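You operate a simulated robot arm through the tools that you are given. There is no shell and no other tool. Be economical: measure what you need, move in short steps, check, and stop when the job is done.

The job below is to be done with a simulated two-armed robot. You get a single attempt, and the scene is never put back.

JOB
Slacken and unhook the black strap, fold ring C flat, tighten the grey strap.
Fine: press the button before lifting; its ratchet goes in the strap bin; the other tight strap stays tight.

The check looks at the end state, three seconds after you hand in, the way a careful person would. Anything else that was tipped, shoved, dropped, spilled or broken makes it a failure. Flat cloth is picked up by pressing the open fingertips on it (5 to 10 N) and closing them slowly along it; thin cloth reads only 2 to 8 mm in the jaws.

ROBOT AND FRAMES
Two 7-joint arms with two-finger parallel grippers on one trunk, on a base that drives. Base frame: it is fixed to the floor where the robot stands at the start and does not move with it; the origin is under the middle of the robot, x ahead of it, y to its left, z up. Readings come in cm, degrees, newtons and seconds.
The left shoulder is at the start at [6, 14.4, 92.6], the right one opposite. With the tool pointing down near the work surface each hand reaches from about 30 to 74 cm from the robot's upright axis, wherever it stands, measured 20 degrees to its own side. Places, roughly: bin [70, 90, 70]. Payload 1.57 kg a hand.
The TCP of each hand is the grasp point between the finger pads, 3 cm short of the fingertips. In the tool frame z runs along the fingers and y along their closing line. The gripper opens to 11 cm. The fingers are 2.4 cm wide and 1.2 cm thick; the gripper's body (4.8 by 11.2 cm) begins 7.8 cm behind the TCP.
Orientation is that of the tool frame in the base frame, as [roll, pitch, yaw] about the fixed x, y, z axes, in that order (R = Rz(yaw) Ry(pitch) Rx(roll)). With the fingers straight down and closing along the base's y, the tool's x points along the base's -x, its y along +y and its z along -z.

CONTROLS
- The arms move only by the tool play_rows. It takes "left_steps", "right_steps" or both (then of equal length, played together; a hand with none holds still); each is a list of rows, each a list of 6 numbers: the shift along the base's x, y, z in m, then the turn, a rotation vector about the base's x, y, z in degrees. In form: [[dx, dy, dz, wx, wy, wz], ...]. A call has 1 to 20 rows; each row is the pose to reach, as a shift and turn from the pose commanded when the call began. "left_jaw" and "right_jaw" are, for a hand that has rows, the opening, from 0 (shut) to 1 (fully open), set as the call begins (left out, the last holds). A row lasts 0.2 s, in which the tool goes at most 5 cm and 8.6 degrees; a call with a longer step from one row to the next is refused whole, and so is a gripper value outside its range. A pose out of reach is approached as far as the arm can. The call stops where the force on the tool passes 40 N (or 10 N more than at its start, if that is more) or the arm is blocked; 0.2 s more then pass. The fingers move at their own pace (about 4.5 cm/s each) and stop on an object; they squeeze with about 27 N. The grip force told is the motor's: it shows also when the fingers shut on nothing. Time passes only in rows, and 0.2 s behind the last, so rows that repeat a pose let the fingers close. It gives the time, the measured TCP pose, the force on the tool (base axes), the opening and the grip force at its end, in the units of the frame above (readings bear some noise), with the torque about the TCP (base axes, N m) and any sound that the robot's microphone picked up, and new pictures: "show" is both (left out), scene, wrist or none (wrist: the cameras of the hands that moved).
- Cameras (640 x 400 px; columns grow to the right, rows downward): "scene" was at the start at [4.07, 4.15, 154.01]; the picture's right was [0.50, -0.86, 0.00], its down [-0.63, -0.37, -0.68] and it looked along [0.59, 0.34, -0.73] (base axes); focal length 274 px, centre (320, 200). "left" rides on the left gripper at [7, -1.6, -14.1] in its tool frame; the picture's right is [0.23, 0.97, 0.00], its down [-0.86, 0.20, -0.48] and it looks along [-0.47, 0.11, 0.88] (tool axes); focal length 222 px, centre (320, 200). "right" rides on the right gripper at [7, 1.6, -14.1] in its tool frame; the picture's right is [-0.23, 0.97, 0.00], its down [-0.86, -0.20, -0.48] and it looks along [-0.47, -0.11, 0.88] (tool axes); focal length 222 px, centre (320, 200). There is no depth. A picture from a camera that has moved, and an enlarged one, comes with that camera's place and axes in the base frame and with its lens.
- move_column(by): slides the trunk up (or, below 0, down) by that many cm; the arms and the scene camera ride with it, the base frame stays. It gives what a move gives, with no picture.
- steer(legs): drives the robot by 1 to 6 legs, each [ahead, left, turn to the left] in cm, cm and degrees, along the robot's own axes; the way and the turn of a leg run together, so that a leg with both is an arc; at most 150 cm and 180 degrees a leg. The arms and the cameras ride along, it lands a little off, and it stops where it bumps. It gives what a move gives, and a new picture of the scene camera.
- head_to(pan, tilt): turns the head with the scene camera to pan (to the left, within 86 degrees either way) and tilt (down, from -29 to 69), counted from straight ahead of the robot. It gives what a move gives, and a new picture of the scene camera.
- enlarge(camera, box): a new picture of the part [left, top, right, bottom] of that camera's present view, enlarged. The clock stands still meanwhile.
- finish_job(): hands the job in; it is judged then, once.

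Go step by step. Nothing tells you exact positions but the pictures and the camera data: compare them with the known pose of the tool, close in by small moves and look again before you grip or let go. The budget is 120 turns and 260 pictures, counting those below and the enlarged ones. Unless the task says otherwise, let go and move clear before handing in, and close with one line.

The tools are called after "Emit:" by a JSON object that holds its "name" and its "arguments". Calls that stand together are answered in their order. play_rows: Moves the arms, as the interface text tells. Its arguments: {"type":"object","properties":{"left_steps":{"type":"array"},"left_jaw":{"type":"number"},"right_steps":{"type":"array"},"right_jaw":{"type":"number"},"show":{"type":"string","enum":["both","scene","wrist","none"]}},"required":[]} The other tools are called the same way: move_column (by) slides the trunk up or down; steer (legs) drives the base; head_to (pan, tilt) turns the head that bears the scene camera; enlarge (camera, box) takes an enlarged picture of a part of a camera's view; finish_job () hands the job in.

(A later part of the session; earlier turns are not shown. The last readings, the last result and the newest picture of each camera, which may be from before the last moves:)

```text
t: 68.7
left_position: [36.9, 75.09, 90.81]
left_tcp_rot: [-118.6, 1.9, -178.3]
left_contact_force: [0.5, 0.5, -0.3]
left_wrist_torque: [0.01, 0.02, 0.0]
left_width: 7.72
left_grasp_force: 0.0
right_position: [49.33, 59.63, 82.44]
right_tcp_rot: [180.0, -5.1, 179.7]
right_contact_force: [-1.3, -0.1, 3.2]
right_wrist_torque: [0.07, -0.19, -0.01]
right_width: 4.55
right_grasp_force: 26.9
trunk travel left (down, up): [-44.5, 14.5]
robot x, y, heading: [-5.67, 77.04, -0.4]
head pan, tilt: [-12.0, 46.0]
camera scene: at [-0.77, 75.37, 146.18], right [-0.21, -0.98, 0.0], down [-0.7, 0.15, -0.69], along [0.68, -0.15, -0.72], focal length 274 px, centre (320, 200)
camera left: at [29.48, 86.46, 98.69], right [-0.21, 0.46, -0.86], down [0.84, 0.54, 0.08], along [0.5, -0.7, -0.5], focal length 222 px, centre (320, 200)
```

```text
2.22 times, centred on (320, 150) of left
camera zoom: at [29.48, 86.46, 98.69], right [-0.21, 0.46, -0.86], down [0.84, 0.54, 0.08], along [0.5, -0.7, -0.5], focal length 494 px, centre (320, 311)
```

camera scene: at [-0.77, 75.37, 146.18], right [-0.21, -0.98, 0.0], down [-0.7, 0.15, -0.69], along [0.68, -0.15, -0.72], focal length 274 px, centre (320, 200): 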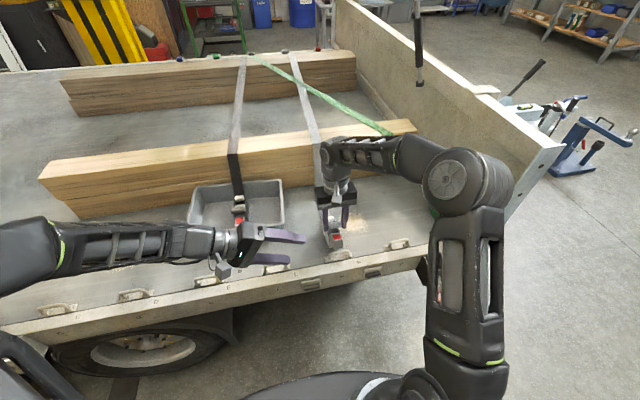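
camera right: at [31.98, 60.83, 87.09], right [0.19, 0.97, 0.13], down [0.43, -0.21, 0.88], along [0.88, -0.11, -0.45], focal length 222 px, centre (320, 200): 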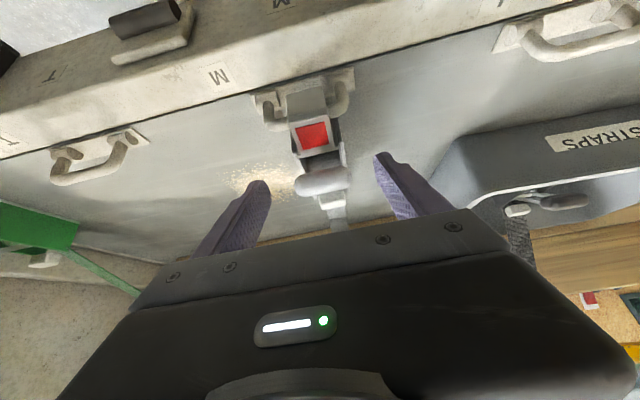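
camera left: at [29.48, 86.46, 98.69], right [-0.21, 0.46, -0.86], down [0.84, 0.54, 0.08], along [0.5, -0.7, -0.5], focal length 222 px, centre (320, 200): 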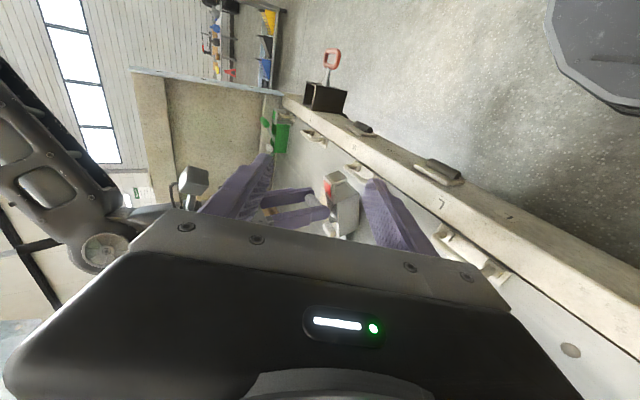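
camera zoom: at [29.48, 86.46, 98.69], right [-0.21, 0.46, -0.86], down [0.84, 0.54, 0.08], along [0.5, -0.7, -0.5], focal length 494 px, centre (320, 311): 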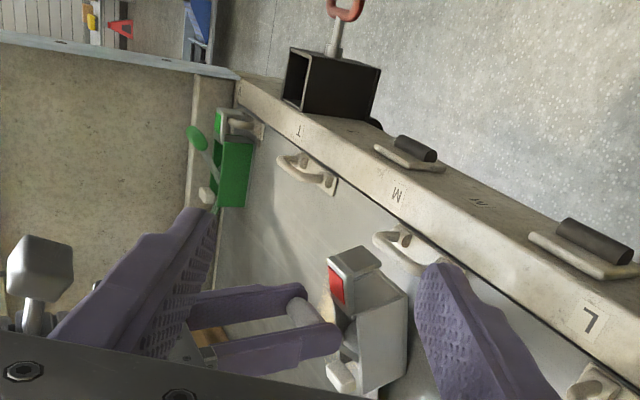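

Side view: the body tilts ~16° front-up, with the ring bar at (44.3, z 73.5) and an over-the-top claw hook. I'll level it and bring the claw above the rail side of ring M, then check before lowering.

Emit:
{"name": "play_rows", "arguments": {"right_steps": [[0, 0, 0.01, 0, -4, 0], [0, -0.001, 0.02, 0, -8, 0], [-0.01, -0.002, 0.02, 0, -12, 0], [-0.023, -0.003, 0.02, 0, -16, 0], [-0.0377, -0.004, 0.015, 0, -16, 0], [-0.0377, -0.004, 0.012, 0, -16, 0]], "show": "none"}}

Emit:
{"name": "enlarge", "arguments": {"camera": "left", "box": [220, 60, 420, 240]}}

Emit:
{"name": "enlarge", "arguments": {"camera": "right", "box": [200, 60, 440, 240]}}

Emit:
{"name": "enlarge", "arguments": {"camera": "scene", "box": [280, 190, 400, 290]}}

```text
t: 70.1
left_position: [36.99, 75.15, 90.73]
left_tcp_rot: [-118.7, 1.8, -178.3]
left_contact_force: [0.5, -0.6, 0.1]
left_wrist_torque: [0.0, 0.01, 0.03]
left_width: 7.72
left_grasp_force: 0.2
right_position: [45.52, 59.13, 83.35]
right_tcp_rot: [179.9, 10.9, 179.6]
right_contact_force: [0.5, 0.7, -2.7]
right_wrist_torque: [-0.03, 0.12, 0.0]
right_width: 4.55
right_grasp_force: 26.6
trunk travel left (down, up): [-44.5, 14.5]
robot x, y, heading: [-5.87, 76.89, -0.5]
head pan, tilt: [-12.0, 46.0]
```

```text
2.22 times, centred on (320, 150) of left
camera zoom: at [29.52, 86.45, 98.69], right [-0.21, 0.46, -0.86], down [0.84, 0.54, 0.08], along [0.5, -0.7, -0.5], focal length 494 px, centre (320, 311)
```

zoom: 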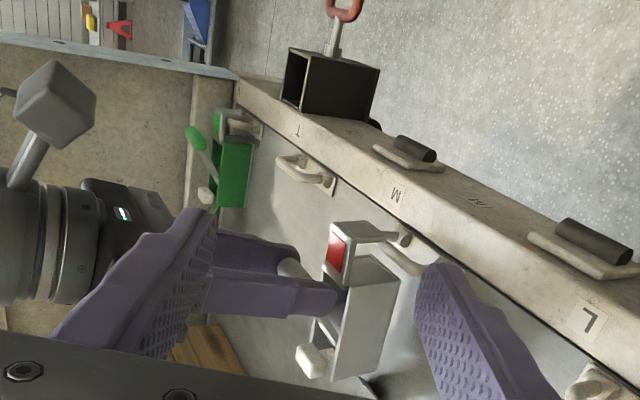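

```text
2.22 times, centred on (320, 150) of right
camera zoom: at [36.21, 60.82, 96.02], right [0.23, 0.97, 0.04], down [0.75, -0.21, 0.63], along [0.62, -0.11, -0.77], focal length 494 px, centre (320, 311)
```

zoom: 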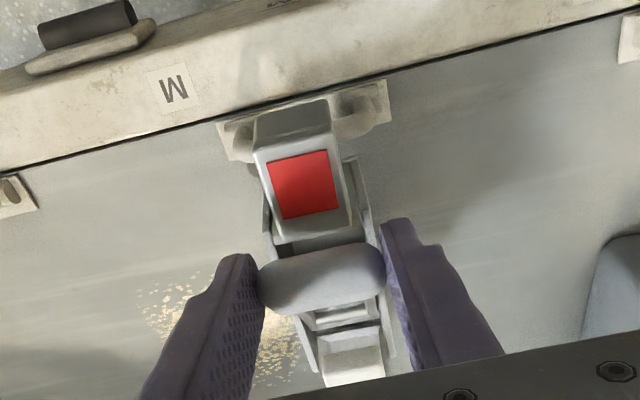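

```text
4.00 times, centred on (340, 240) of scene
camera zoom: at [-0.68, 75.34, 146.17], right [-0.21, -0.98, 0.0], down [-0.7, 0.15, -0.69], along [0.68, -0.15, -0.72], focal length 1095 px, centre (240, 40)
```

zoom: 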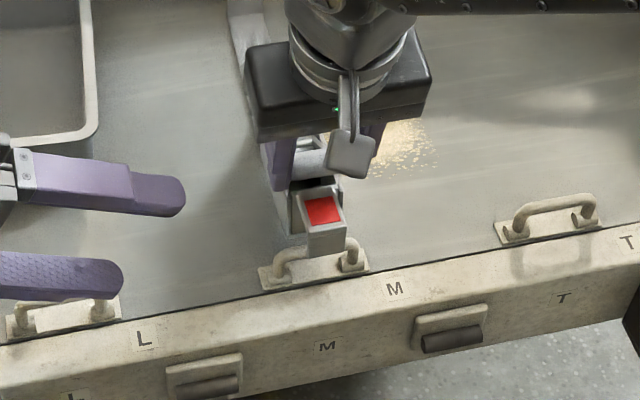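

The claw now hangs on the rail side of the ring bar. I lower slowly.

Emit:
{"name": "play_rows", "arguments": {"right_steps": [[0.001, 0, -0.008, 0, 0, 0], [0.002, 0, -0.016, 0, 0, 0], [0.002, 0, -0.023, 0, 0, 0], [0.002, 0, -0.029, 0, 0, 0], [0.002, 0, -0.034, 0, 0, 0]], "show": "none"}}

Emit:
{"name": "enlarge", "arguments": {"camera": "left", "box": [220, 60, 420, 240]}}

Emit:
{"name": "enlarge", "arguments": {"camera": "scene", "box": [280, 190, 400, 290]}}

```text
t: 71.3
left_position: [36.89, 75.22, 90.89]
left_tcp_rot: [-118.7, 1.8, -178.3]
left_contact_force: [0.6, 0.1, 0.9]
left_wrist_torque: [0.02, 0.0, 0.01]
left_width: 7.69
left_grasp_force: 0.0
right_position: [45.91, 59.2, 80.26]
right_tcp_rot: [179.8, 11.0, 179.6]
right_contact_force: [-3.4, -0.6, 10.3]
right_wrist_torque: [-0.17, -0.73, -0.04]
right_width: 4.55
right_grasp_force: 26.8
trunk travel left (down, up): [-44.5, 14.5]
robot x, y, heading: [-5.32, 76.94, -0.4]
head pan, tilt: [-12.0, 46.0]
```

```text
2.22 times, centred on (320, 150) of left
camera zoom: at [29.41, 86.47, 98.76], right [-0.21, 0.46, -0.86], down [0.84, 0.54, 0.08], along [0.5, -0.7, -0.5], focal length 494 px, centre (320, 311)
```

zoom: 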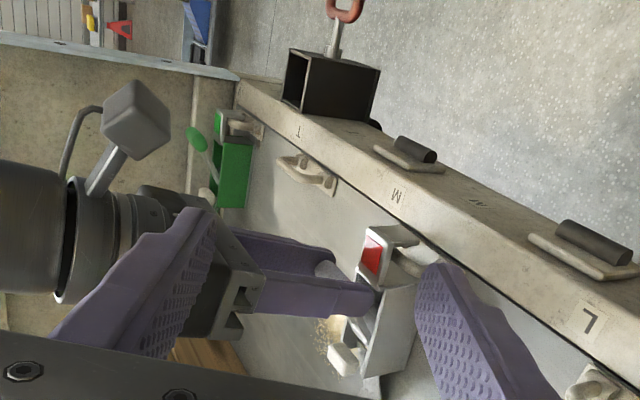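

```text
4.00 times, centred on (340, 240) of scene
camera zoom: at [-0.84, 75.38, 146.21], right [-0.21, -0.98, 0.0], down [-0.7, 0.15, -0.7], along [0.68, -0.15, -0.72], focal length 1095 px, centre (240, 40)
```

zoom: 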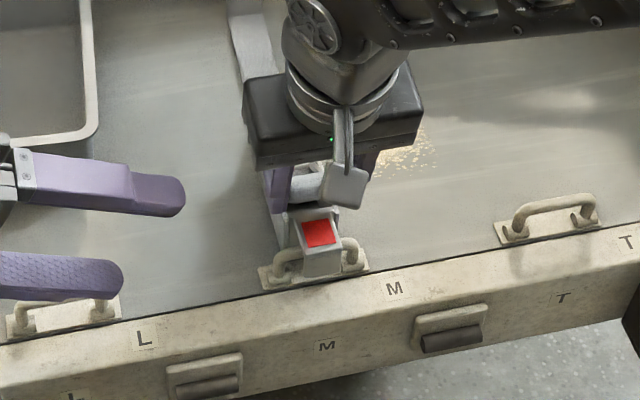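

It sits over the ring again with the claw in front. While the right hand keeps the grip, I bring the closed left fingers from the side to press the indicator box down.

Emit:
{"name": "play_rows", "arguments": {"left_steps": [[0.02, -0.005, -0.015, 0, 0, 0], [0.045, -0.015, -0.035, 0, 0, 0], [0.066, -0.032, -0.059, 0, 0, 0], [0.066, -0.06, -0.078, 0, 0, 0], [0.066, -0.092, -0.097, 0, 0, 0], [0.066, -0.115, -0.108, 0, 0, 0], [0.066, -0.115, -0.108, 0, 0, 0]], "left_jaw": 0}}

Emit:
{"name": "enlarge", "arguments": {"camera": "scene", "box": [280, 190, 400, 290]}}

Emit:
{"name": "enlarge", "arguments": {"camera": "right", "box": [200, 60, 440, 240]}}

```text
t: 72.7
left_position: [43.76, 65.06, 80.98]
left_tcp_rot: [-118.4, 2.0, -178.2]
left_contact_force: [0.6, 2.9, 2.3]
left_wrist_torque: [-0.06, 0.01, 0.07]
left_width: 0.02
left_grasp_force: 21.5
right_position: [45.88, 58.04, 79.91]
right_tcp_rot: [-179.3, 11.0, 179.1]
right_contact_force: [-0.5, -5.7, 2.8]
right_wrist_torque: [-0.02, -0.66, 0.0]
right_width: 4.57
right_grasp_force: 27.1
trunk travel left (down, up): [-44.5, 14.5]
robot x, y, heading: [-5.73, 77.22, -0.2]
head pan, tilt: [-12.0, 46.0]
stopped in row 6 (left hand): the force on the tool passed its limit at 61 N (the readings are from after the stop); the commanded pose is now the measured one
camera scene: at [-0.78, 75.35, 146.17], right [-0.21, -0.98, 0.0], down [-0.7, 0.15, -0.69], along [0.68, -0.15, -0.72], focal length 274 px, centre (320, 200)
camera left: at [36.23, 76.43, 88.84], right [-0.21, 0.46, -0.86], down [0.84, 0.54, 0.08], along [0.51, -0.71, -0.5], focal length 222 px, centre (320, 200)
```

scene: 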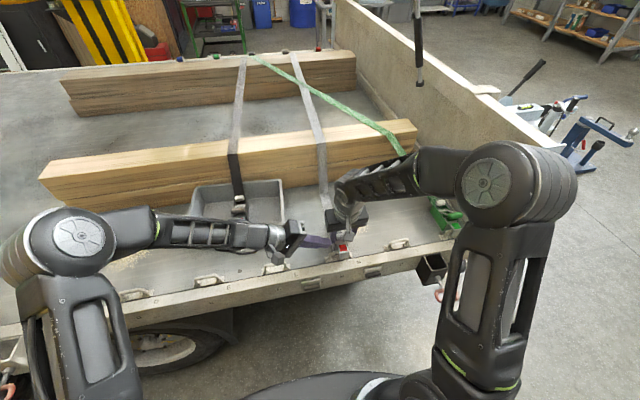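
left: 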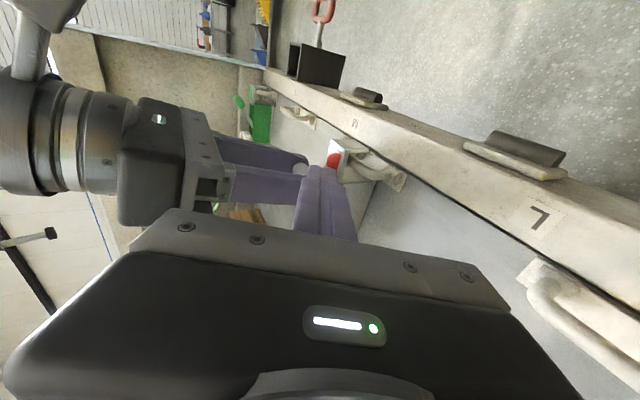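

```text
4.00 times, centred on (340, 240) of scene
camera zoom: at [-0.78, 75.35, 146.17], right [-0.21, -0.98, 0.0], down [-0.7, 0.15, -0.69], along [0.68, -0.15, -0.72], focal length 1095 px, centre (240, 40)
```

zoom: 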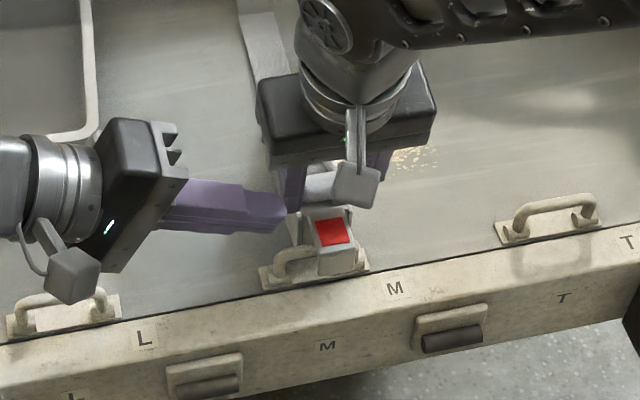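

```text
2.22 times, centred on (320, 150) of right
camera zoom: at [36.53, 60.02, 92.4], right [0.24, 0.97, 0.03], down [0.75, -0.21, 0.63], along [0.62, -0.13, -0.77], focal length 494 px, centre (320, 311)
```

zoom: 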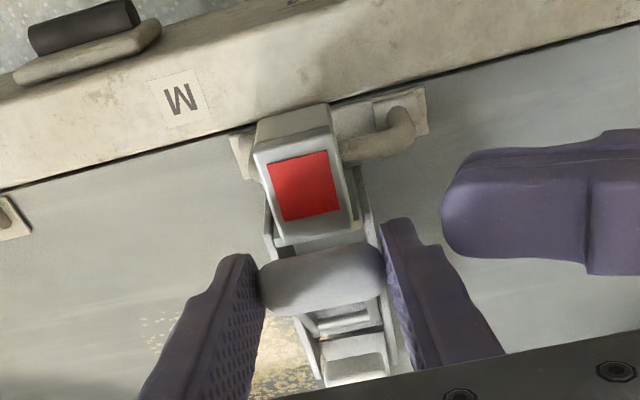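

The left fingers bumped the right finger. I back the left off, restore the right to y≈59.2, and come in ~1.2 cm closer to the rail.

Emit:
{"name": "play_rows", "arguments": {"left_steps": [[0, 0.02, 0.01, 0, 0, 0], [-0.005, 0.03, 0.01, 0, 0, 0], [-0.011, 0.03, 0.005, 0, 0, 0], [-0.011, 0.03, 0, 0, 0, 0]], "right_steps": [[0, 0, 0, 0, 0, 0], [0, 0.004, 0.001, 0, 0, 0], [0, 0.008, 0.001, 0, 0, 0], [0, 0.011, 0.002, 0, 0, 0]], "show": "none"}}

Emit:
{"name": "play_rows", "arguments": {"left_steps": [[0, -0.02, -0.01, 0, 0, 0], [0, -0.03, -0.018, 0, 0, 0], [0, -0.04, -0.022, 0, 0, 0], [0, -0.052, -0.026, 0, 0, 0]]}}

Emit:
{"name": "enlarge", "arguments": {"camera": "scene", "box": [280, 190, 400, 290]}}

Emit:
{"name": "enlarge", "arguments": {"camera": "right", "box": [200, 60, 440, 240]}}

```text
t: 73.7
left_position: [42.53, 68.13, 80.76]
left_tcp_rot: [-118.4, 1.9, -178.3]
left_contact_force: [0.2, 0.0, -1.0]
left_wrist_torque: [0.05, -0.01, 0.02]
left_width: 0.01
left_grasp_force: 21.5
right_position: [45.84, 59.31, 79.91]
right_tcp_rot: [-179.5, 10.8, 179.2]
right_contact_force: [0.4, 0.2, -3.0]
right_wrist_torque: [0.01, 0.1, 0.0]
right_width: 4.55
right_grasp_force: 26.7
trunk travel left (down, up): [-44.5, 14.5]
robot x, y, heading: [-5.63, 77.36, -0.3]
head pan, tilt: [-12.0, 46.0]
```

```text
t: 74.7
left_position: [42.74, 62.77, 78.36]
left_tcp_rot: [-118.4, 1.9, -178.4]
left_contact_force: [0.2, -0.7, -0.2]
left_wrist_torque: [0.01, 0.0, 0.02]
left_width: 0.0
left_grasp_force: 21.7
right_position: [45.91, 59.3, 79.92]
right_tcp_rot: [-179.3, 10.8, 179.2]
right_contact_force: [-0.2, -0.2, -3.7]
right_wrist_torque: [-0.03, 0.08, -0.03]
right_width: 4.57
right_grasp_force: 27.3
trunk travel left (down, up): [-44.5, 14.5]
robot x, y, heading: [-5.74, 77.09, -0.3]
head pan, tilt: [-12.0, 46.0]
camera scene: at [-0.66, 75.34, 146.17], right [-0.21, -0.98, 0.0], down [-0.7, 0.15, -0.69], along [0.68, -0.15, -0.72], focal length 274 px, centre (320, 200)
camera left: at [35.27, 74.12, 86.25], right [-0.21, 0.46, -0.86], down [0.84, 0.54, 0.08], along [0.5, -0.71, -0.5], focal length 222 px, centre (320, 200)
```

scene: 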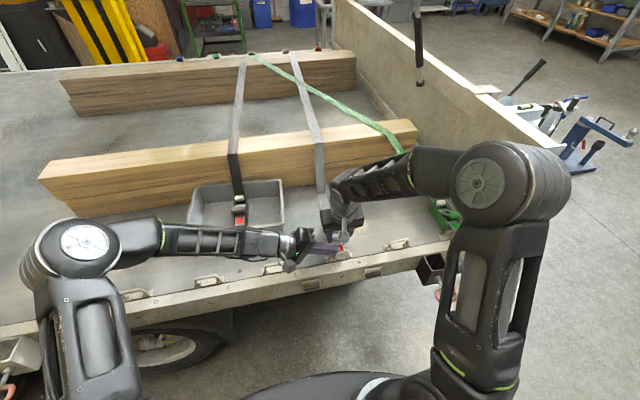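
left: 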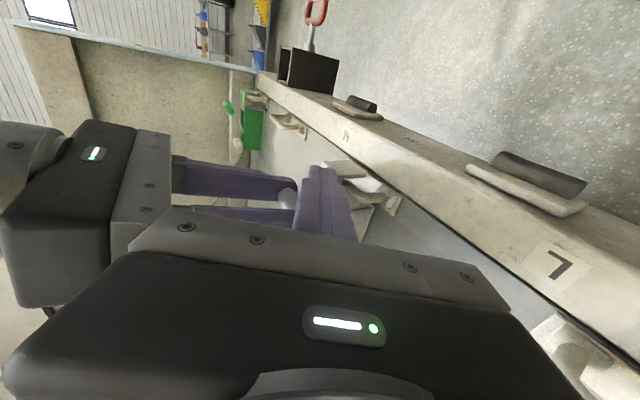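

```text
4.00 times, centred on (340, 240) of scene
camera zoom: at [-0.66, 75.34, 146.17], right [-0.21, -0.98, 0.0], down [-0.7, 0.15, -0.69], along [0.68, -0.15, -0.72], focal length 1095 px, centre (240, 40)
```

zoom: 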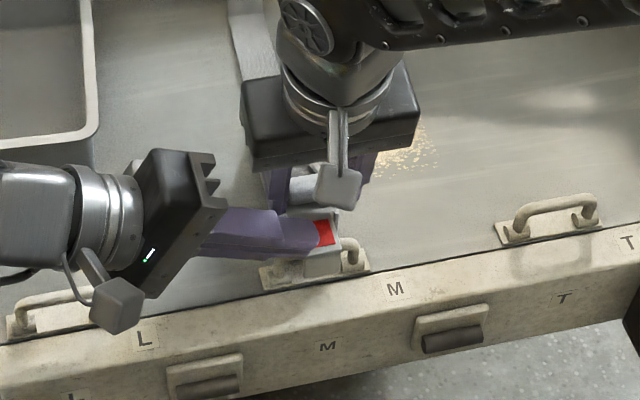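

```text
2.22 times, centred on (320, 150) of right
camera zoom: at [36.58, 61.16, 92.52], right [0.24, 0.97, 0.03], down [0.75, -0.21, 0.63], along [0.62, -0.13, -0.77], focal length 494 px, centre (320, 311)
```

zoom: 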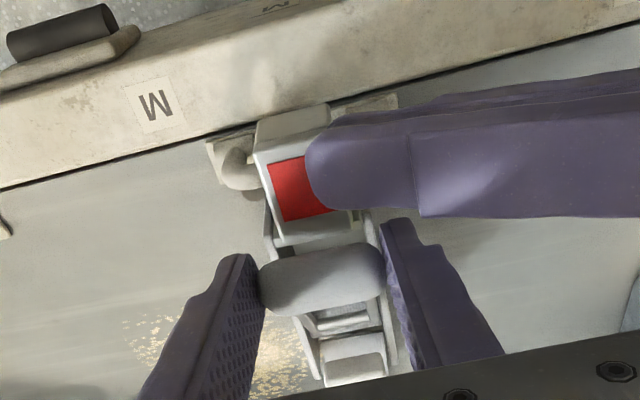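

Left fingertip is over the indicator box. I press down gently to about 15–20 N.

Emit:
{"name": "play_rows", "arguments": {"left_steps": [[0, -0.003, -0.005, 0, 0, 0], [0, -0.005, -0.01, 0, 0, 0], [0, -0.005, -0.014, 0, 0, 0], [0, -0.005, -0.018, 0, 0, 0]], "show": "none"}}

Emit:
{"name": "enlarge", "arguments": {"camera": "scene", "box": [280, 190, 400, 290]}}

```text
t: 75.8
left_position: [42.63, 62.13, 77.24]
left_tcp_rot: [-117.9, 2.2, -178.5]
left_contact_force: [-3.3, 4.5, 11.5]
left_wrist_torque: [-0.14, 0.03, -0.03]
left_width: 0.0
left_grasp_force: 21.3
right_position: [45.68, 59.06, 80.0]
right_tcp_rot: [-179.0, 10.5, 179.1]
right_contact_force: [-1.8, -4.3, 0.7]
right_wrist_torque: [-0.02, 0.01, 0.21]
right_width: 4.51
right_grasp_force: 27.2
trunk travel left (down, up): [-44.5, 14.5]
robot x, y, heading: [-5.55, 77.2, -0.2]
head pan, tilt: [-12.0, 46.0]
stopped in row 4 (left hand): the force on the tool passed its limit at 41 N (the readings are from after the stop); the commanded pose is now the measured one
```

```text
4.00 times, centred on (340, 240) of scene
camera zoom: at [-0.85, 75.4, 146.2], right [-0.21, -0.98, 0.0], down [-0.7, 0.15, -0.7], along [0.68, -0.15, -0.72], focal length 1095 px, centre (240, 40)
```

zoom: 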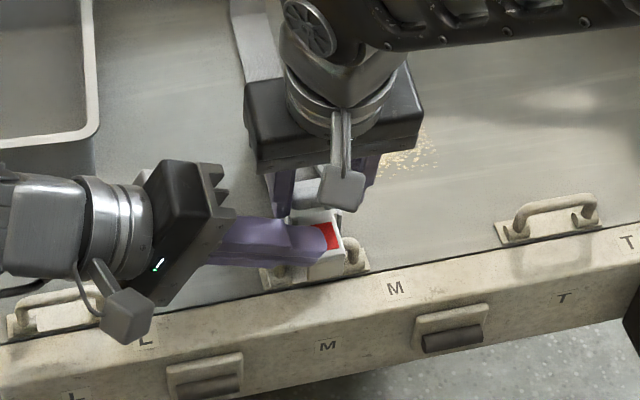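

The box is held down by ~11 N. Now the right hand swings the lever up 16°, turning with it.

Emit:
{"name": "play_rows", "arguments": {"right_steps": [[0.003, 0, 0.0033, 0, 4, 0], [0.0062, 0, 0.0065, 0, 8, 0], [0.0097, 0, 0.0093, 0, 12, 0], [0.0132, 0, 0.012, 0, 16, 0]], "show": "none"}}

Emit:
{"name": "enlarge", "arguments": {"camera": "right", "box": [200, 60, 440, 240]}}

Emit:
{"name": "enlarge", "arguments": {"camera": "scene", "box": [280, 190, 400, 290]}}

```text
t: 76.8
left_position: [42.79, 62.21, 77.22]
left_tcp_rot: [-117.9, 2.3, -178.3]
left_contact_force: [7.6, 0.9, 28.4]
left_wrist_torque: [-0.6, -0.23, 0.19]
left_width: 0.01
left_grasp_force: 20.7
right_position: [46.75, 59.22, 81.1]
right_tcp_rot: [-178.9, -5.7, 179.0]
right_contact_force: [-10.8, -1.9, -16.2]
right_wrist_torque: [-0.12, -0.11, 0.15]
right_width: 4.58
right_grasp_force: 26.9
trunk travel left (down, up): [-44.5, 14.5]
robot x, y, heading: [-5.75, 76.6, -0.5]
head pan, tilt: [-12.0, 46.0]
```

```text
2.22 times, centred on (320, 150) of right
camera zoom: at [41.54, 61.08, 95.84], right [0.24, 0.97, -0.04], down [0.9, -0.2, 0.39], along [0.37, -0.13, -0.92], focal length 494 px, centre (320, 311)
```

zoom: 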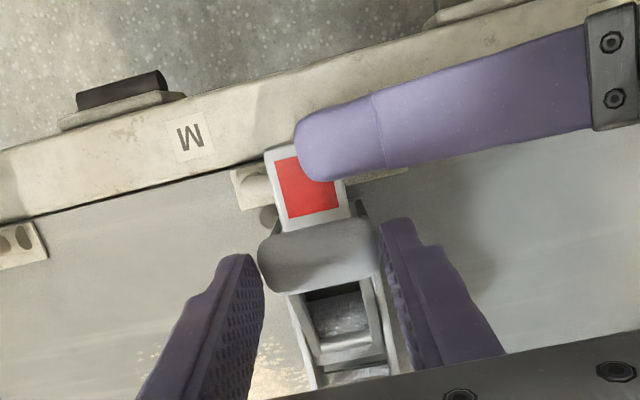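

```text
4.00 times, centred on (340, 240) of scene
camera zoom: at [-0.85, 75.37, 146.19], right [-0.21, -0.98, 0.0], down [-0.7, 0.15, -0.7], along [0.68, -0.15, -0.72], focal length 1095 px, centre (240, 40)
```

zoom: 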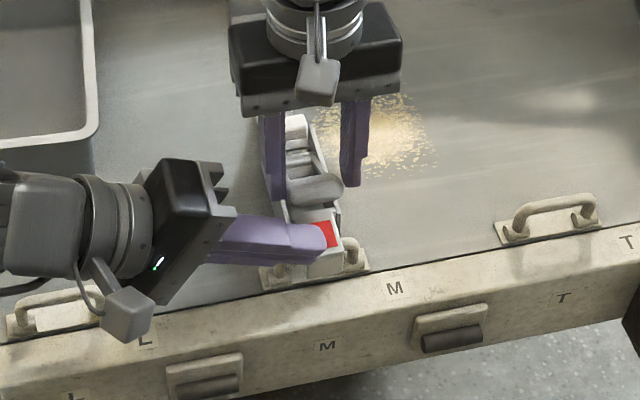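

The lever is moving under load (16 N up) with the body held. Continue.

Emit:
{"name": "play_rows", "arguments": {"right_steps": [[0.004, 0, 0.0025, 0, 4, 0], [0.008, 0, 0.005, 0, 8, 0], [0.012, 0, 0.007, 0, 12, 0], [0.016, 0, 0.0085, 0, 16, 0]], "show": "none"}}

Emit:
{"name": "enlarge", "arguments": {"camera": "right", "box": [200, 60, 440, 240]}}

Emit:
{"name": "enlarge", "arguments": {"camera": "scene", "box": [280, 190, 400, 290]}}

```text
t: 77.8
left_position: [42.36, 62.21, 77.01]
left_tcp_rot: [-117.9, 2.0, -178.7]
left_contact_force: [-4.9, -0.9, 18.1]
left_wrist_torque: [-0.41, -0.12, -0.15]
left_width: 0.02
left_grasp_force: 22.1
right_position: [48.25, 59.21, 82.0]
right_tcp_rot: [-178.9, -17.3, 179.1]
right_contact_force: [0.1, -0.9, -0.1]
right_wrist_torque: [-0.01, -0.03, 0.01]
right_width: 2.22
right_grasp_force: 0.2
right hand out of reach, approached as far as the arm can: row 4
trunk travel left (down, up): [-44.5, 14.5]
robot x, y, heading: [-6.02, 77.14, -0.8]
head pan, tilt: [-12.0, 46.0]
```

```text
2.22 times, centred on (320, 150) of right
camera zoom: at [45.94, 61.11, 97.49], right [0.23, 0.97, -0.09], down [0.96, -0.2, 0.21], along [0.18, -0.13, -0.97], focal length 494 px, centre (320, 311)
```

zoom: 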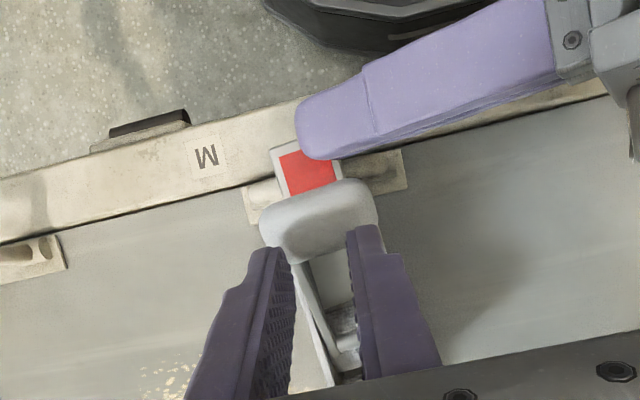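

```text
4.00 times, centred on (340, 240) of scene
camera zoom: at [-0.89, 75.41, 146.18], right [-0.21, -0.98, 0.0], down [-0.7, 0.15, -0.7], along [0.68, -0.15, -0.72], focal length 1095 px, centre (240, 40)
```

zoom: 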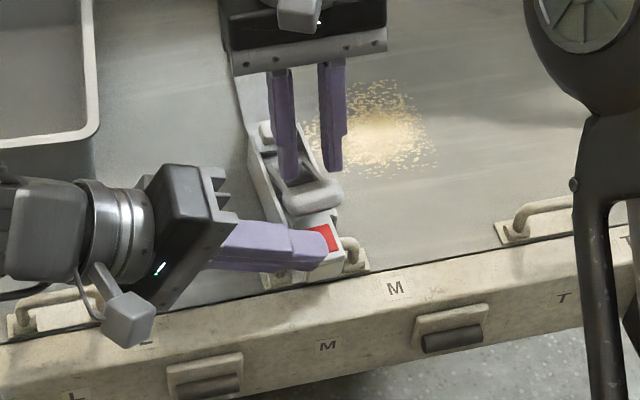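

The pinch slipped off; the lever seems to be at its upper stop while standing ~2 cm above the body. Most likely it's a lever that is pumped by pressing down. I retreat the left hand and raise the right.

Emit:
{"name": "play_rows", "arguments": {"left_steps": [[0, 0.005, 0.01, 0, 0, 0], [0, 0.04, 0.035, 0, 0, 0], [-0.01, 0.08, 0.06, 0, 0, 0], [-0.02, 0.12, 0.085, 0, 0, 0], [-0.03, 0.16, 0.1, 0, 0, 0]], "right_steps": [[0, 0, 0.02, 0, 4, 0], [0, 0, 0.04, 0, 8, 0], [0, 0, 0.05, 0, 12, 0], [0, 0, 0.05, 0, 16, 0], [-0.01, 0, 0.05, 0, 18, 0]], "right_jaw": 0, "show": "scene"}}

Emit:
{"name": "enlarge", "arguments": {"camera": "right", "box": [200, 60, 440, 240]}}

Emit:
{"name": "enlarge", "arguments": {"camera": "scene", "box": [280, 190, 400, 290]}}

Emit:
{"name": "enlarge", "arguments": {"camera": "left", "box": [220, 60, 420, 220]}}

```text
t: 79.0
left_position: [39.15, 78.6, 87.14]
left_tcp_rot: [-118.1, 2.2, -178.5]
left_contact_force: [-1.8, 0.1, 1.0]
left_wrist_torque: [0.03, -0.07, 0.09]
left_width: 0.0
left_grasp_force: 20.9
right_position: [46.41, 59.68, 87.51]
right_tcp_rot: [178.6, -15.5, 176.0]
right_contact_force: [-1.1, 0.7, 0.6]
right_wrist_torque: [-0.06, -0.13, 0.0]
right_width: 0.0
right_grasp_force: 21.4
right hand out of reach, approached as far as the arm can: row 1, 2, 3, 4, 5
trunk travel left (down, up): [-44.5, 14.5]
robot x, y, heading: [-5.92, 76.94, -0.2]
head pan, tilt: [-12.0, 46.0]
camera scene: at [-1.31, 75.56, 146.2], right [-0.21, -0.98, 0.0], down [-0.7, 0.15, -0.7], along [0.68, -0.15, -0.72], focal length 274 px, centre (320, 200)
```

scene: 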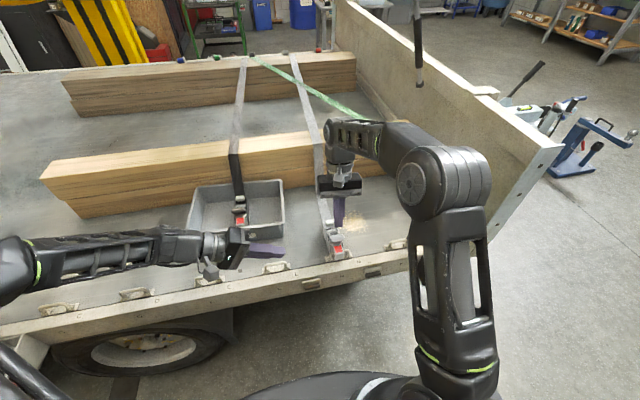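

```text
2.22 times, centred on (320, 150) of right
camera zoom: at [43.64, 61.08, 103.13], right [0.29, 0.96, -0.04], down [0.93, -0.28, 0.23], along [0.2, -0.1, -0.97], focal length 494 px, centre (320, 311)
```

zoom: 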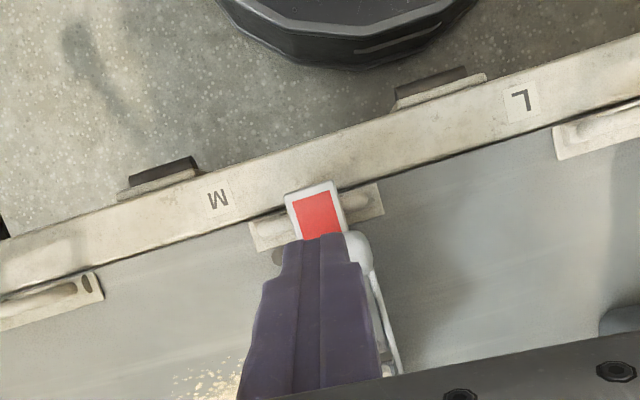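

```text
4.00 times, centred on (340, 240) of scene
camera zoom: at [-1.31, 75.56, 146.2], right [-0.21, -0.98, 0.0], down [-0.7, 0.15, -0.7], along [0.68, -0.15, -0.72], focal length 1095 px, centre (240, 40)
```

zoom: 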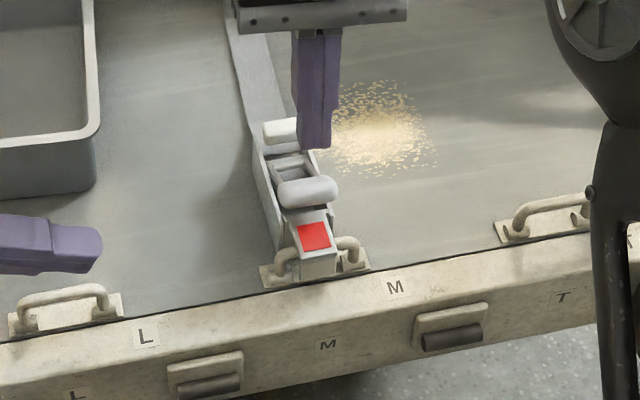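

```text
2.50 times, centred on (320, 140) of left
camera zoom: at [31.6, 90.03, 94.86], right [-0.2, 0.45, -0.87], down [0.84, 0.54, 0.08], along [0.51, -0.71, -0.49], focal length 555 px, centre (320, 350)
```

zoom: 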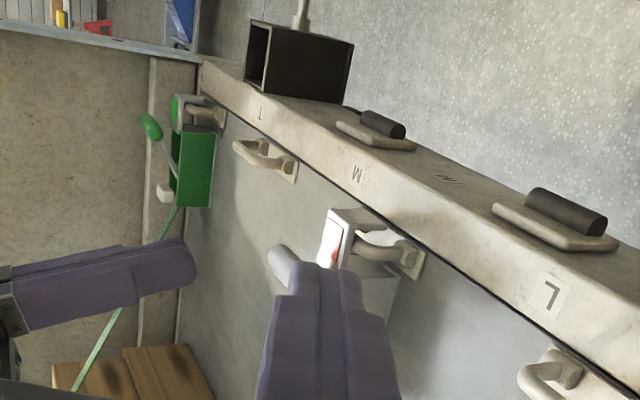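

Good: the grey ratchet is properly hooked on ring M again. I straighten the right hand above the grip and press it down with closed fingers.

Emit:
{"name": "play_rows", "arguments": {"right_steps": [[0, -0.002, 0, 0, -5, 0], [-0.002, -0.005, 0, 0, -10, 2], [-0.003, -0.005, -0.02, 0, -15.5, 3], [-0.003, -0.005, -0.04, 0, -15.5, 3.5], [-0.003, -0.005, -0.047, 0, -15.5, 3.5]], "show": "wrist"}}

Emit:
{"name": "enlarge", "arguments": {"camera": "scene", "box": [280, 190, 400, 290]}}

```text
t: 80.2
left_position: [39.48, 78.41, 86.86]
left_tcp_rot: [-118.1, 2.1, -178.4]
left_contact_force: [-0.2, 0.0, -0.1]
left_wrist_torque: [-0.03, 0.0, -0.01]
left_width: 0.01
left_grasp_force: 21.3
right_position: [46.31, 59.03, 82.38]
right_tcp_rot: [177.9, -0.3, 179.5]
right_contact_force: [-0.1, 0.8, 0.6]
right_wrist_torque: [0.03, -0.03, -0.01]
right_width: 0.0
right_grasp_force: 21.3
trunk travel left (down, up): [-44.5, 14.5]
robot x, y, heading: [-5.63, 76.43, -0.4]
head pan, tilt: [-12.0, 46.0]
camera right: at [39.49, 60.06, 96.64], right [0.23, 0.97, 0.03], down [0.86, -0.22, 0.47], along [0.46, -0.08, -0.88], focal length 222 px, centre (320, 200)
```

right: 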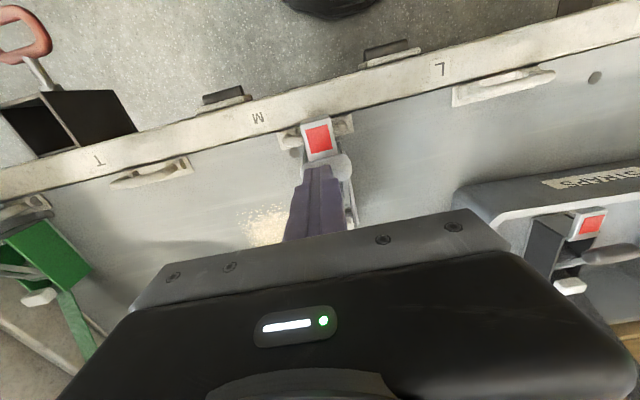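

```text
4.00 times, centred on (340, 240) of scene
camera zoom: at [-0.7, 75.36, 146.17], right [-0.21, -0.98, 0.0], down [-0.7, 0.15, -0.69], along [0.68, -0.15, -0.72], focal length 1095 px, centre (240, 40)
```

zoom: 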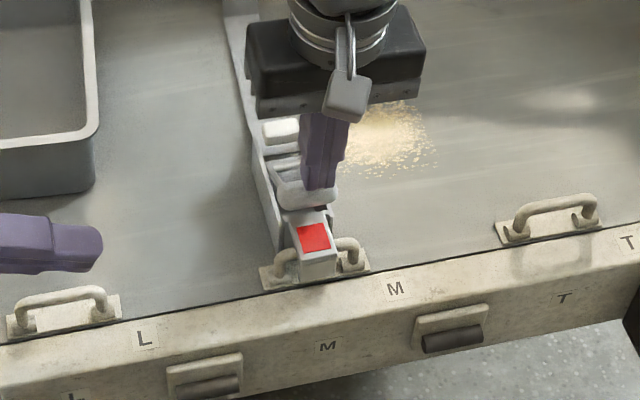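

Fingertips are right above the grip. I press down in small steps.

Emit:
{"name": "play_rows", "arguments": {"right_steps": [[0, 0.002, -0.004, 0, 0, 0], [0, 0.002, -0.008, 0, 0, 0], [0, 0.002, -0.012, 0, 0, 0], [0, 0.002, -0.016, 0, 0, 0], [0, 0.002, -0.02, 0, 0, 0], [0, 0.002, -0.024, 0, 0, 0]], "show": "none"}}

Emit:
{"name": "enlarge", "arguments": {"camera": "scene", "box": [280, 190, 400, 290]}}

```text
t: 81.6
left_position: [39.45, 78.53, 86.99]
left_tcp_rot: [-118.1, 2.2, -178.4]
left_contact_force: [0.0, 0.6, -0.3]
left_wrist_torque: [-0.02, 0.02, 0.02]
left_width: 0.0
left_grasp_force: 20.9
right_position: [46.2, 59.19, 80.1]
right_tcp_rot: [177.8, -0.4, 179.5]
right_contact_force: [-4.4, -0.2, 7.7]
right_wrist_torque: [-0.07, 0.23, -0.05]
right_width: 0.01
right_grasp_force: 21.4
trunk travel left (down, up): [-44.5, 14.5]
robot x, y, heading: [-5.96, 76.77, 0.2]
head pan, tilt: [-12.0, 46.0]
```

```text
4.00 times, centred on (340, 240) of scene
camera zoom: at [-0.8, 75.38, 146.18], right [-0.21, -0.98, 0.0], down [-0.7, 0.15, -0.69], along [0.68, -0.15, -0.72], focal length 1095 px, centre (240, 40)
```

zoom: 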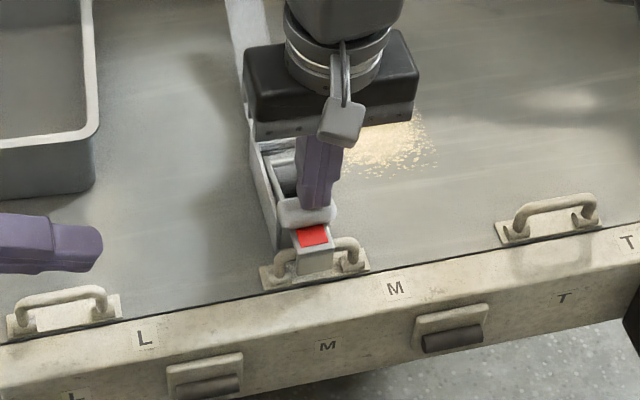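

The lever yields downward with a spring feel (8 N). I continue.

Emit:
{"name": "play_rows", "arguments": {"right_steps": [[0, 0, -0.004, 0, 0, 0], [0, 0, -0.008, 0, 0, 0], [0, 0, -0.012, 0, 0, 0], [0, 0, -0.016, 0, 0, 0], [0, 0, -0.02, 0, 0, 0]], "show": "none"}}

Emit:
{"name": "enlarge", "arguments": {"camera": "scene", "box": [280, 190, 400, 290]}}

```text
t: 82.6
left_position: [39.37, 78.37, 87.1]
left_tcp_rot: [-118.0, 2.2, -178.4]
left_contact_force: [0.6, -0.5, -0.3]
left_wrist_torque: [-0.01, 0.0, -0.03]
left_width: 0.0
left_grasp_force: 21.7
right_position: [46.16, 59.13, 78.95]
right_tcp_rot: [177.9, 0.1, 179.4]
right_contact_force: [-8.5, -2.6, 28.0]
right_wrist_torque: [-0.1, 0.58, -0.05]
right_width: 0.03
right_grasp_force: 21.5
trunk travel left (down, up): [-44.5, 14.5]
robot x, y, heading: [-6.02, 77.0, -0.3]
head pan, tilt: [-12.0, 46.0]
stopped in row 5 (right hand): the force on the tool passed its limit at 44 N (the readings are from after the stop); the commanded pose is now the measured one
```

```text
4.00 times, centred on (340, 240) of scene
camera zoom: at [-0.99, 75.4, 146.21], right [-0.21, -0.98, 0.0], down [-0.7, 0.15, -0.7], along [0.68, -0.15, -0.72], focal length 1095 px, centre (240, 40)
```

zoom: 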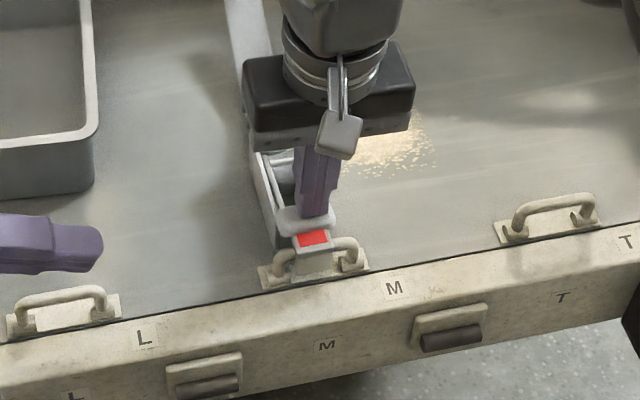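

The lever hit bottom with no click yet. I release and see whether it springs back.

Emit:
{"name": "play_rows", "arguments": {"right_steps": [[0, 0, 0.01, 0, 0, 0], [0, 0, 0.02, 0, 0, 0], [0, 0, 0.03, 0, 0, 0], [0, 0, 0.04, 0, 0, 0]], "show": "none"}}

Emit:
{"name": "enlarge", "arguments": {"camera": "scene", "box": [280, 190, 400, 290]}}

Emit:
{"name": "enlarge", "arguments": {"camera": "left", "box": [220, 60, 420, 220]}}

```text
t: 83.6
left_position: [39.56, 78.33, 86.87]
left_tcp_rot: [-118.1, 2.1, -178.4]
left_contact_force: [-0.1, -0.6, -0.2]
left_wrist_torque: [-0.01, 0.0, -0.01]
left_width: 0.0
left_grasp_force: 21.5
right_position: [46.32, 59.33, 82.58]
right_tcp_rot: [178.0, -0.3, 179.4]
right_contact_force: [0.4, -0.6, 0.4]
right_wrist_torque: [-0.03, 0.03, 0.03]
right_width: 0.0
right_grasp_force: 22.3
trunk travel left (down, up): [-44.5, 14.5]
robot x, y, heading: [-5.71, 76.93, -0.3]
head pan, tilt: [-12.0, 46.0]
```

```text
4.00 times, centred on (340, 240) of scene
camera zoom: at [-0.72, 75.36, 146.16], right [-0.21, -0.98, 0.0], down [-0.7, 0.15, -0.69], along [0.68, -0.15, -0.72], focal length 1095 px, centre (240, 40)
```

zoom: 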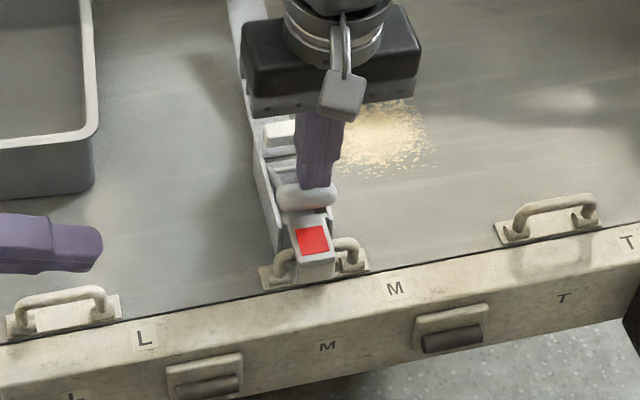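

```text
2.50 times, centred on (320, 140) of left
camera zoom: at [32.03, 89.83, 94.68], right [-0.21, 0.45, -0.87], down [0.84, 0.54, 0.08], along [0.5, -0.71, -0.49], focal length 555 px, centre (320, 350)
```

zoom: 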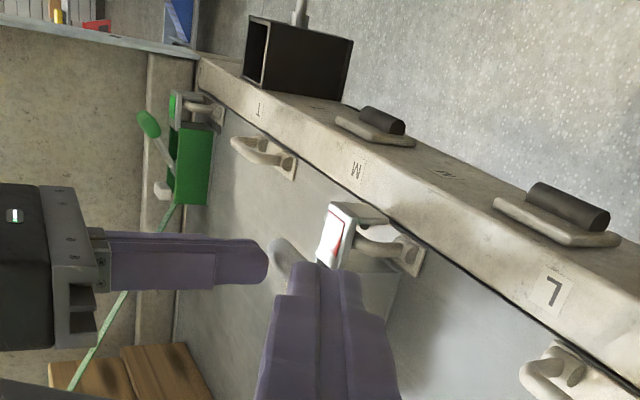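

It springs back, like a pump lever. I make several strokes and listen for clicks.

Emit:
{"name": "play_rows", "arguments": {"right_steps": [[0, 0, -0.012, 0, 0, 0], [0, 0, -0.024, 0, 0, 0], [0, 0, -0.032, 0, 0, 0], [0, 0, -0.034, 0, 0, 0], [0, 0, -0.02, 0, 0, 0], [0, 0, -0.004, 0, 0, 0], [0, 0, -0.012, 0, 0, 0], [0, 0, -0.024, 0, 0, 0], [0, 0, -0.032, 0, 0, 0], [0, 0, -0.034, 0, 0, 0], [0, 0, -0.02, 0, 0, 0], [0, 0, -0.002, 0, 0, 0]], "show": "none"}}

Emit:
{"name": "enlarge", "arguments": {"camera": "scene", "box": [280, 190, 400, 290]}}

```text
t: 86.2
left_position: [39.42, 78.3, 86.93]
left_tcp_rot: [-118.1, 2.1, -178.5]
left_contact_force: [0.7, 0.4, 0.3]
left_wrist_torque: [0.01, -0.04, -0.01]
left_width: 0.0
left_grasp_force: 21.2
right_position: [46.37, 59.26, 82.48]
right_tcp_rot: [177.8, -0.3, 179.5]
right_contact_force: [-0.4, 0.5, -0.4]
right_wrist_torque: [0.04, 0.01, 0.02]
right_width: 0.0
right_grasp_force: 21.0
trunk travel left (down, up): [-44.5, 14.5]
robot x, y, heading: [-5.92, 76.91, -0.2]
head pan, tilt: [-12.0, 46.0]
```

```text
4.00 times, centred on (340, 240) of scene
camera zoom: at [-0.7, 75.36, 146.16], right [-0.21, -0.98, 0.0], down [-0.7, 0.15, -0.69], along [0.68, -0.15, -0.72], focal length 1095 px, centre (240, 40)
```

zoom: 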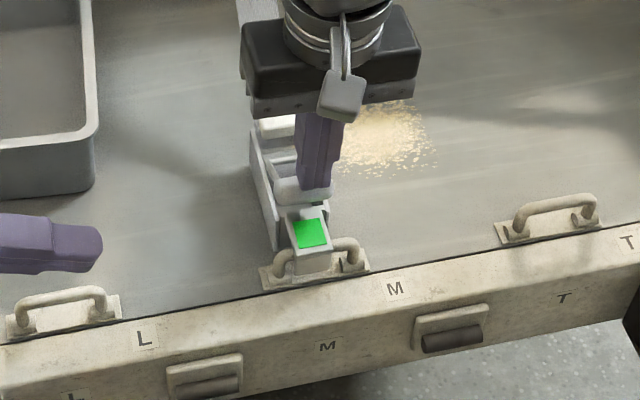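

The indicator turned green: the grey strap is tight. I lift both hands clear and straighten the left hand.

Emit:
{"name": "play_rows", "arguments": {"right_steps": [[0, 0, 0.03, 0, 0, 0], [-0.02, 0, 0.06, 0, 0, 0], [-0.05, 0, 0.09, 0, 0, 0], [-0.08, 0, 0.11, 0, 0, 0], [-0.1, 0, 0.12, 0, 0, 0], [-0.12, 0, 0.12, 0, 0, 0], [-0.13, 0, 0.12, 0, 0, 0], [-0.13, 0, 0.12, 0, 0, 0], [-0.13, 0, 0.12, 0, 0, 0]], "left_steps": [[0, 0.02, 0.02, 7, 0, 0], [-0.01, 0.05, 0.04, 14, 0, 0], [-0.02, 0.08, 0.06, 21, 0, 0], [-0.03, 0.11, 0.07, 28, 0, 0], [-0.04, 0.14, 0.08, 35, 0, 0], [-0.05, 0.17, 0.08, 42, 0, 0], [-0.06, 0.19, 0.08, 49, 0, 0], [-0.07, 0.2, 0.08, 56, 0, 0], [-0.07, 0.21, 0.08, 62, 0, 0]], "show": "scene"}}

Emit:
{"name": "enlarge", "arguments": {"camera": "scene", "box": [160, 50, 480, 290]}}

```text
t: 88.2
left_position: [32.57, 99.54, 94.84]
left_tcp_rot: [179.8, 2.3, 178.9]
left_contact_force: [0.4, -0.2, 0.4]
left_wrist_torque: [-0.02, 0.0, 0.0]
left_width: 0.0
left_grasp_force: 21.4
right_position: [33.47, 59.04, 94.37]
right_tcp_rot: [178.0, -0.2, 179.5]
right_contact_force: [-0.2, -0.2, -0.6]
right_wrist_torque: [-0.02, 0.01, 0.03]
right_width: 0.0
right_grasp_force: 21.2
trunk travel left (down, up): [-44.5, 14.5]
robot x, y, heading: [-5.5, 76.7, -0.4]
head pan, tilt: [-12.0, 46.0]
camera scene: at [-0.71, 75.35, 146.17], right [-0.21, -0.98, 0.0], down [-0.7, 0.15, -0.69], along [0.68, -0.15, -0.72], focal length 274 px, centre (320, 200)
```

scene: 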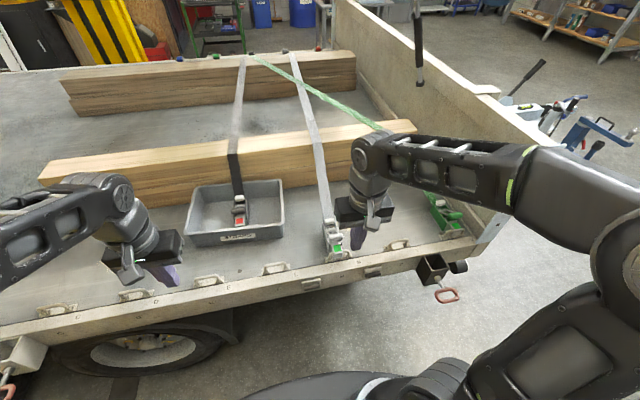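

```text
1.67 times, centred on (320, 170) of scene
camera zoom: at [-0.71, 75.35, 146.17], right [-0.21, -0.98, 0.0], down [-0.7, 0.15, -0.69], along [0.68, -0.15, -0.72], focal length 456 px, centre (320, 250)
```

zoom: 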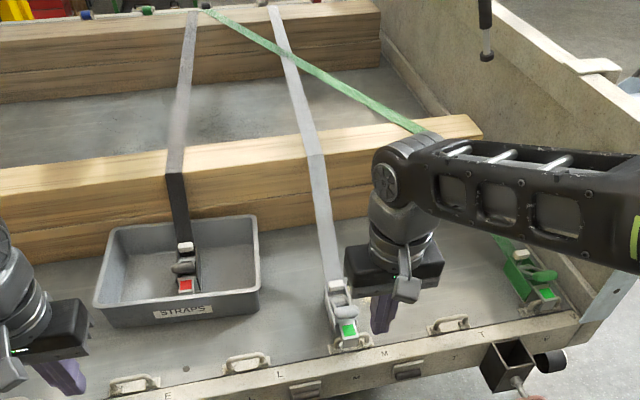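

Grey is taut, green still tight, black ratchet in the bin. Next I drive left to ring C.

Emit:
{"name": "steer", "arguments": {"legs": [[0, 30, 0]]}}

Emit:
{"name": "head_to", "arguments": {"pan": 28, "tilt": 50}}

Emit:
{"name": "enlarge", "arguments": {"camera": "scene", "box": [200, 150, 440, 300]}}

Emit:
{"name": "enlarge", "arguments": {"camera": "left", "box": [160, 40, 480, 240]}}

```text
t: 90.3
left_position: [32.48, 129.66, 94.71]
left_tcp_rot: [179.9, 2.3, 179.1]
left_contact_force: [0.2, 0.9, 0.2]
left_wrist_torque: [-0.01, 0.0, 0.01]
left_width: 0.01
left_grasp_force: 21.3
right_position: [33.61, 89.27, 94.55]
right_tcp_rot: [177.8, -0.2, 179.7]
right_contact_force: [-0.1, 0.1, -0.7]
right_wrist_torque: [-0.05, 0.02, 0.04]
right_width: 0.03
right_grasp_force: 21.5
trunk travel left (down, up): [-44.5, 14.5]
robot x, y, heading: [-5.65, 107.34, -0.3]
head pan, tilt: [-12.0, 46.0]
camera scene: at [-0.59, 105.44, 146.17], right [-0.21, -0.98, 0.0], down [-0.7, 0.15, -0.69], along [0.68, -0.15, -0.72], focal length 274 px, centre (320, 200)
```

scene: 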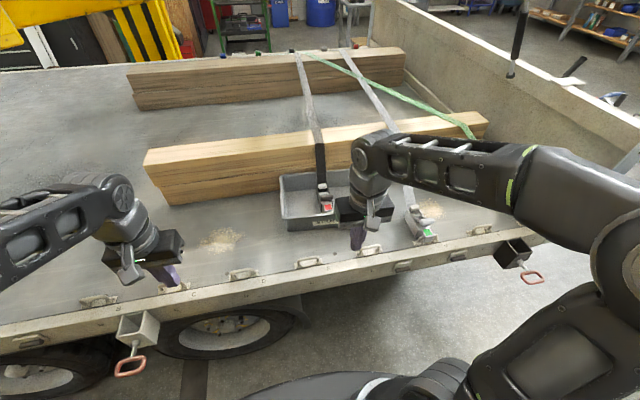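

```text
t: 91.3
left_position: [32.77, 129.64, 94.83]
left_tcp_rot: [179.9, 2.3, 179.1]
left_contact_force: [0.3, -0.7, 0.1]
left_wrist_torque: [0.02, -0.02, 0.01]
left_width: 0.0
left_grasp_force: 21.5
right_position: [33.63, 89.2, 94.36]
right_tcp_rot: [177.9, -0.2, 179.7]
right_contact_force: [-0.1, 0.5, -0.5]
right_wrist_torque: [-0.01, -0.01, 0.0]
right_width: 0.01
right_grasp_force: 21.1
trunk travel left (down, up): [-44.5, 14.5]
robot x, y, heading: [-5.68, 107.04, -0.2]
head pan, tilt: [28.0, 50.0]
camera scene: at [-1.64, 110.63, 145.62], right [0.47, -0.88, 0.0], down [-0.68, -0.36, -0.64], along [0.57, 0.3, -0.77], focal length 274 px, centre (320, 200)
```

scene: 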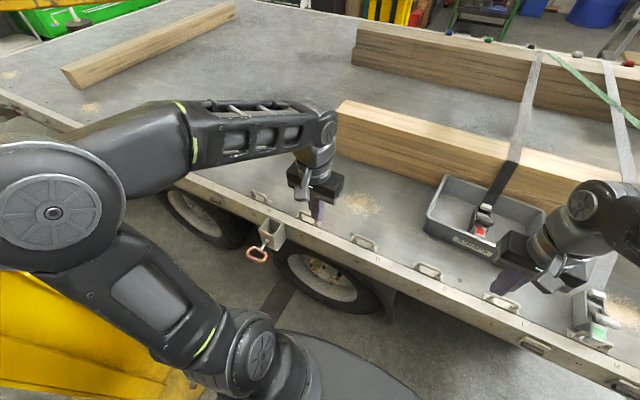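

```text
2.67 times, centred on (320, 225) of scene
camera zoom: at [-1.64, 110.63, 145.62], right [0.47, -0.88, 0.0], down [-0.68, -0.36, -0.64], along [0.57, 0.3, -0.77], focal length 730 px, centre (320, 133)
```

zoom: 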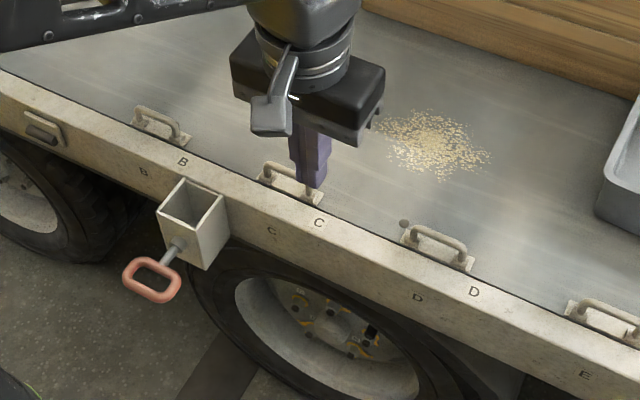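

```text
2.00 times, centred on (320, 140) of left
camera zoom: at [25.15, 127.94, 108.63], right [-0.21, 0.98, -0.01], down [0.84, 0.19, 0.51], along [0.5, 0.1, -0.86], focal length 444 px, centre (320, 320)
```

zoom: 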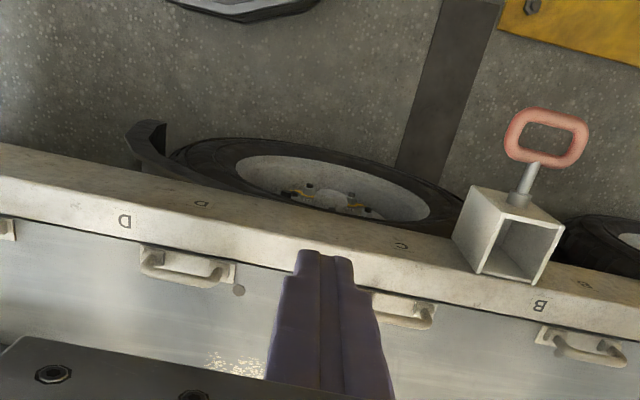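

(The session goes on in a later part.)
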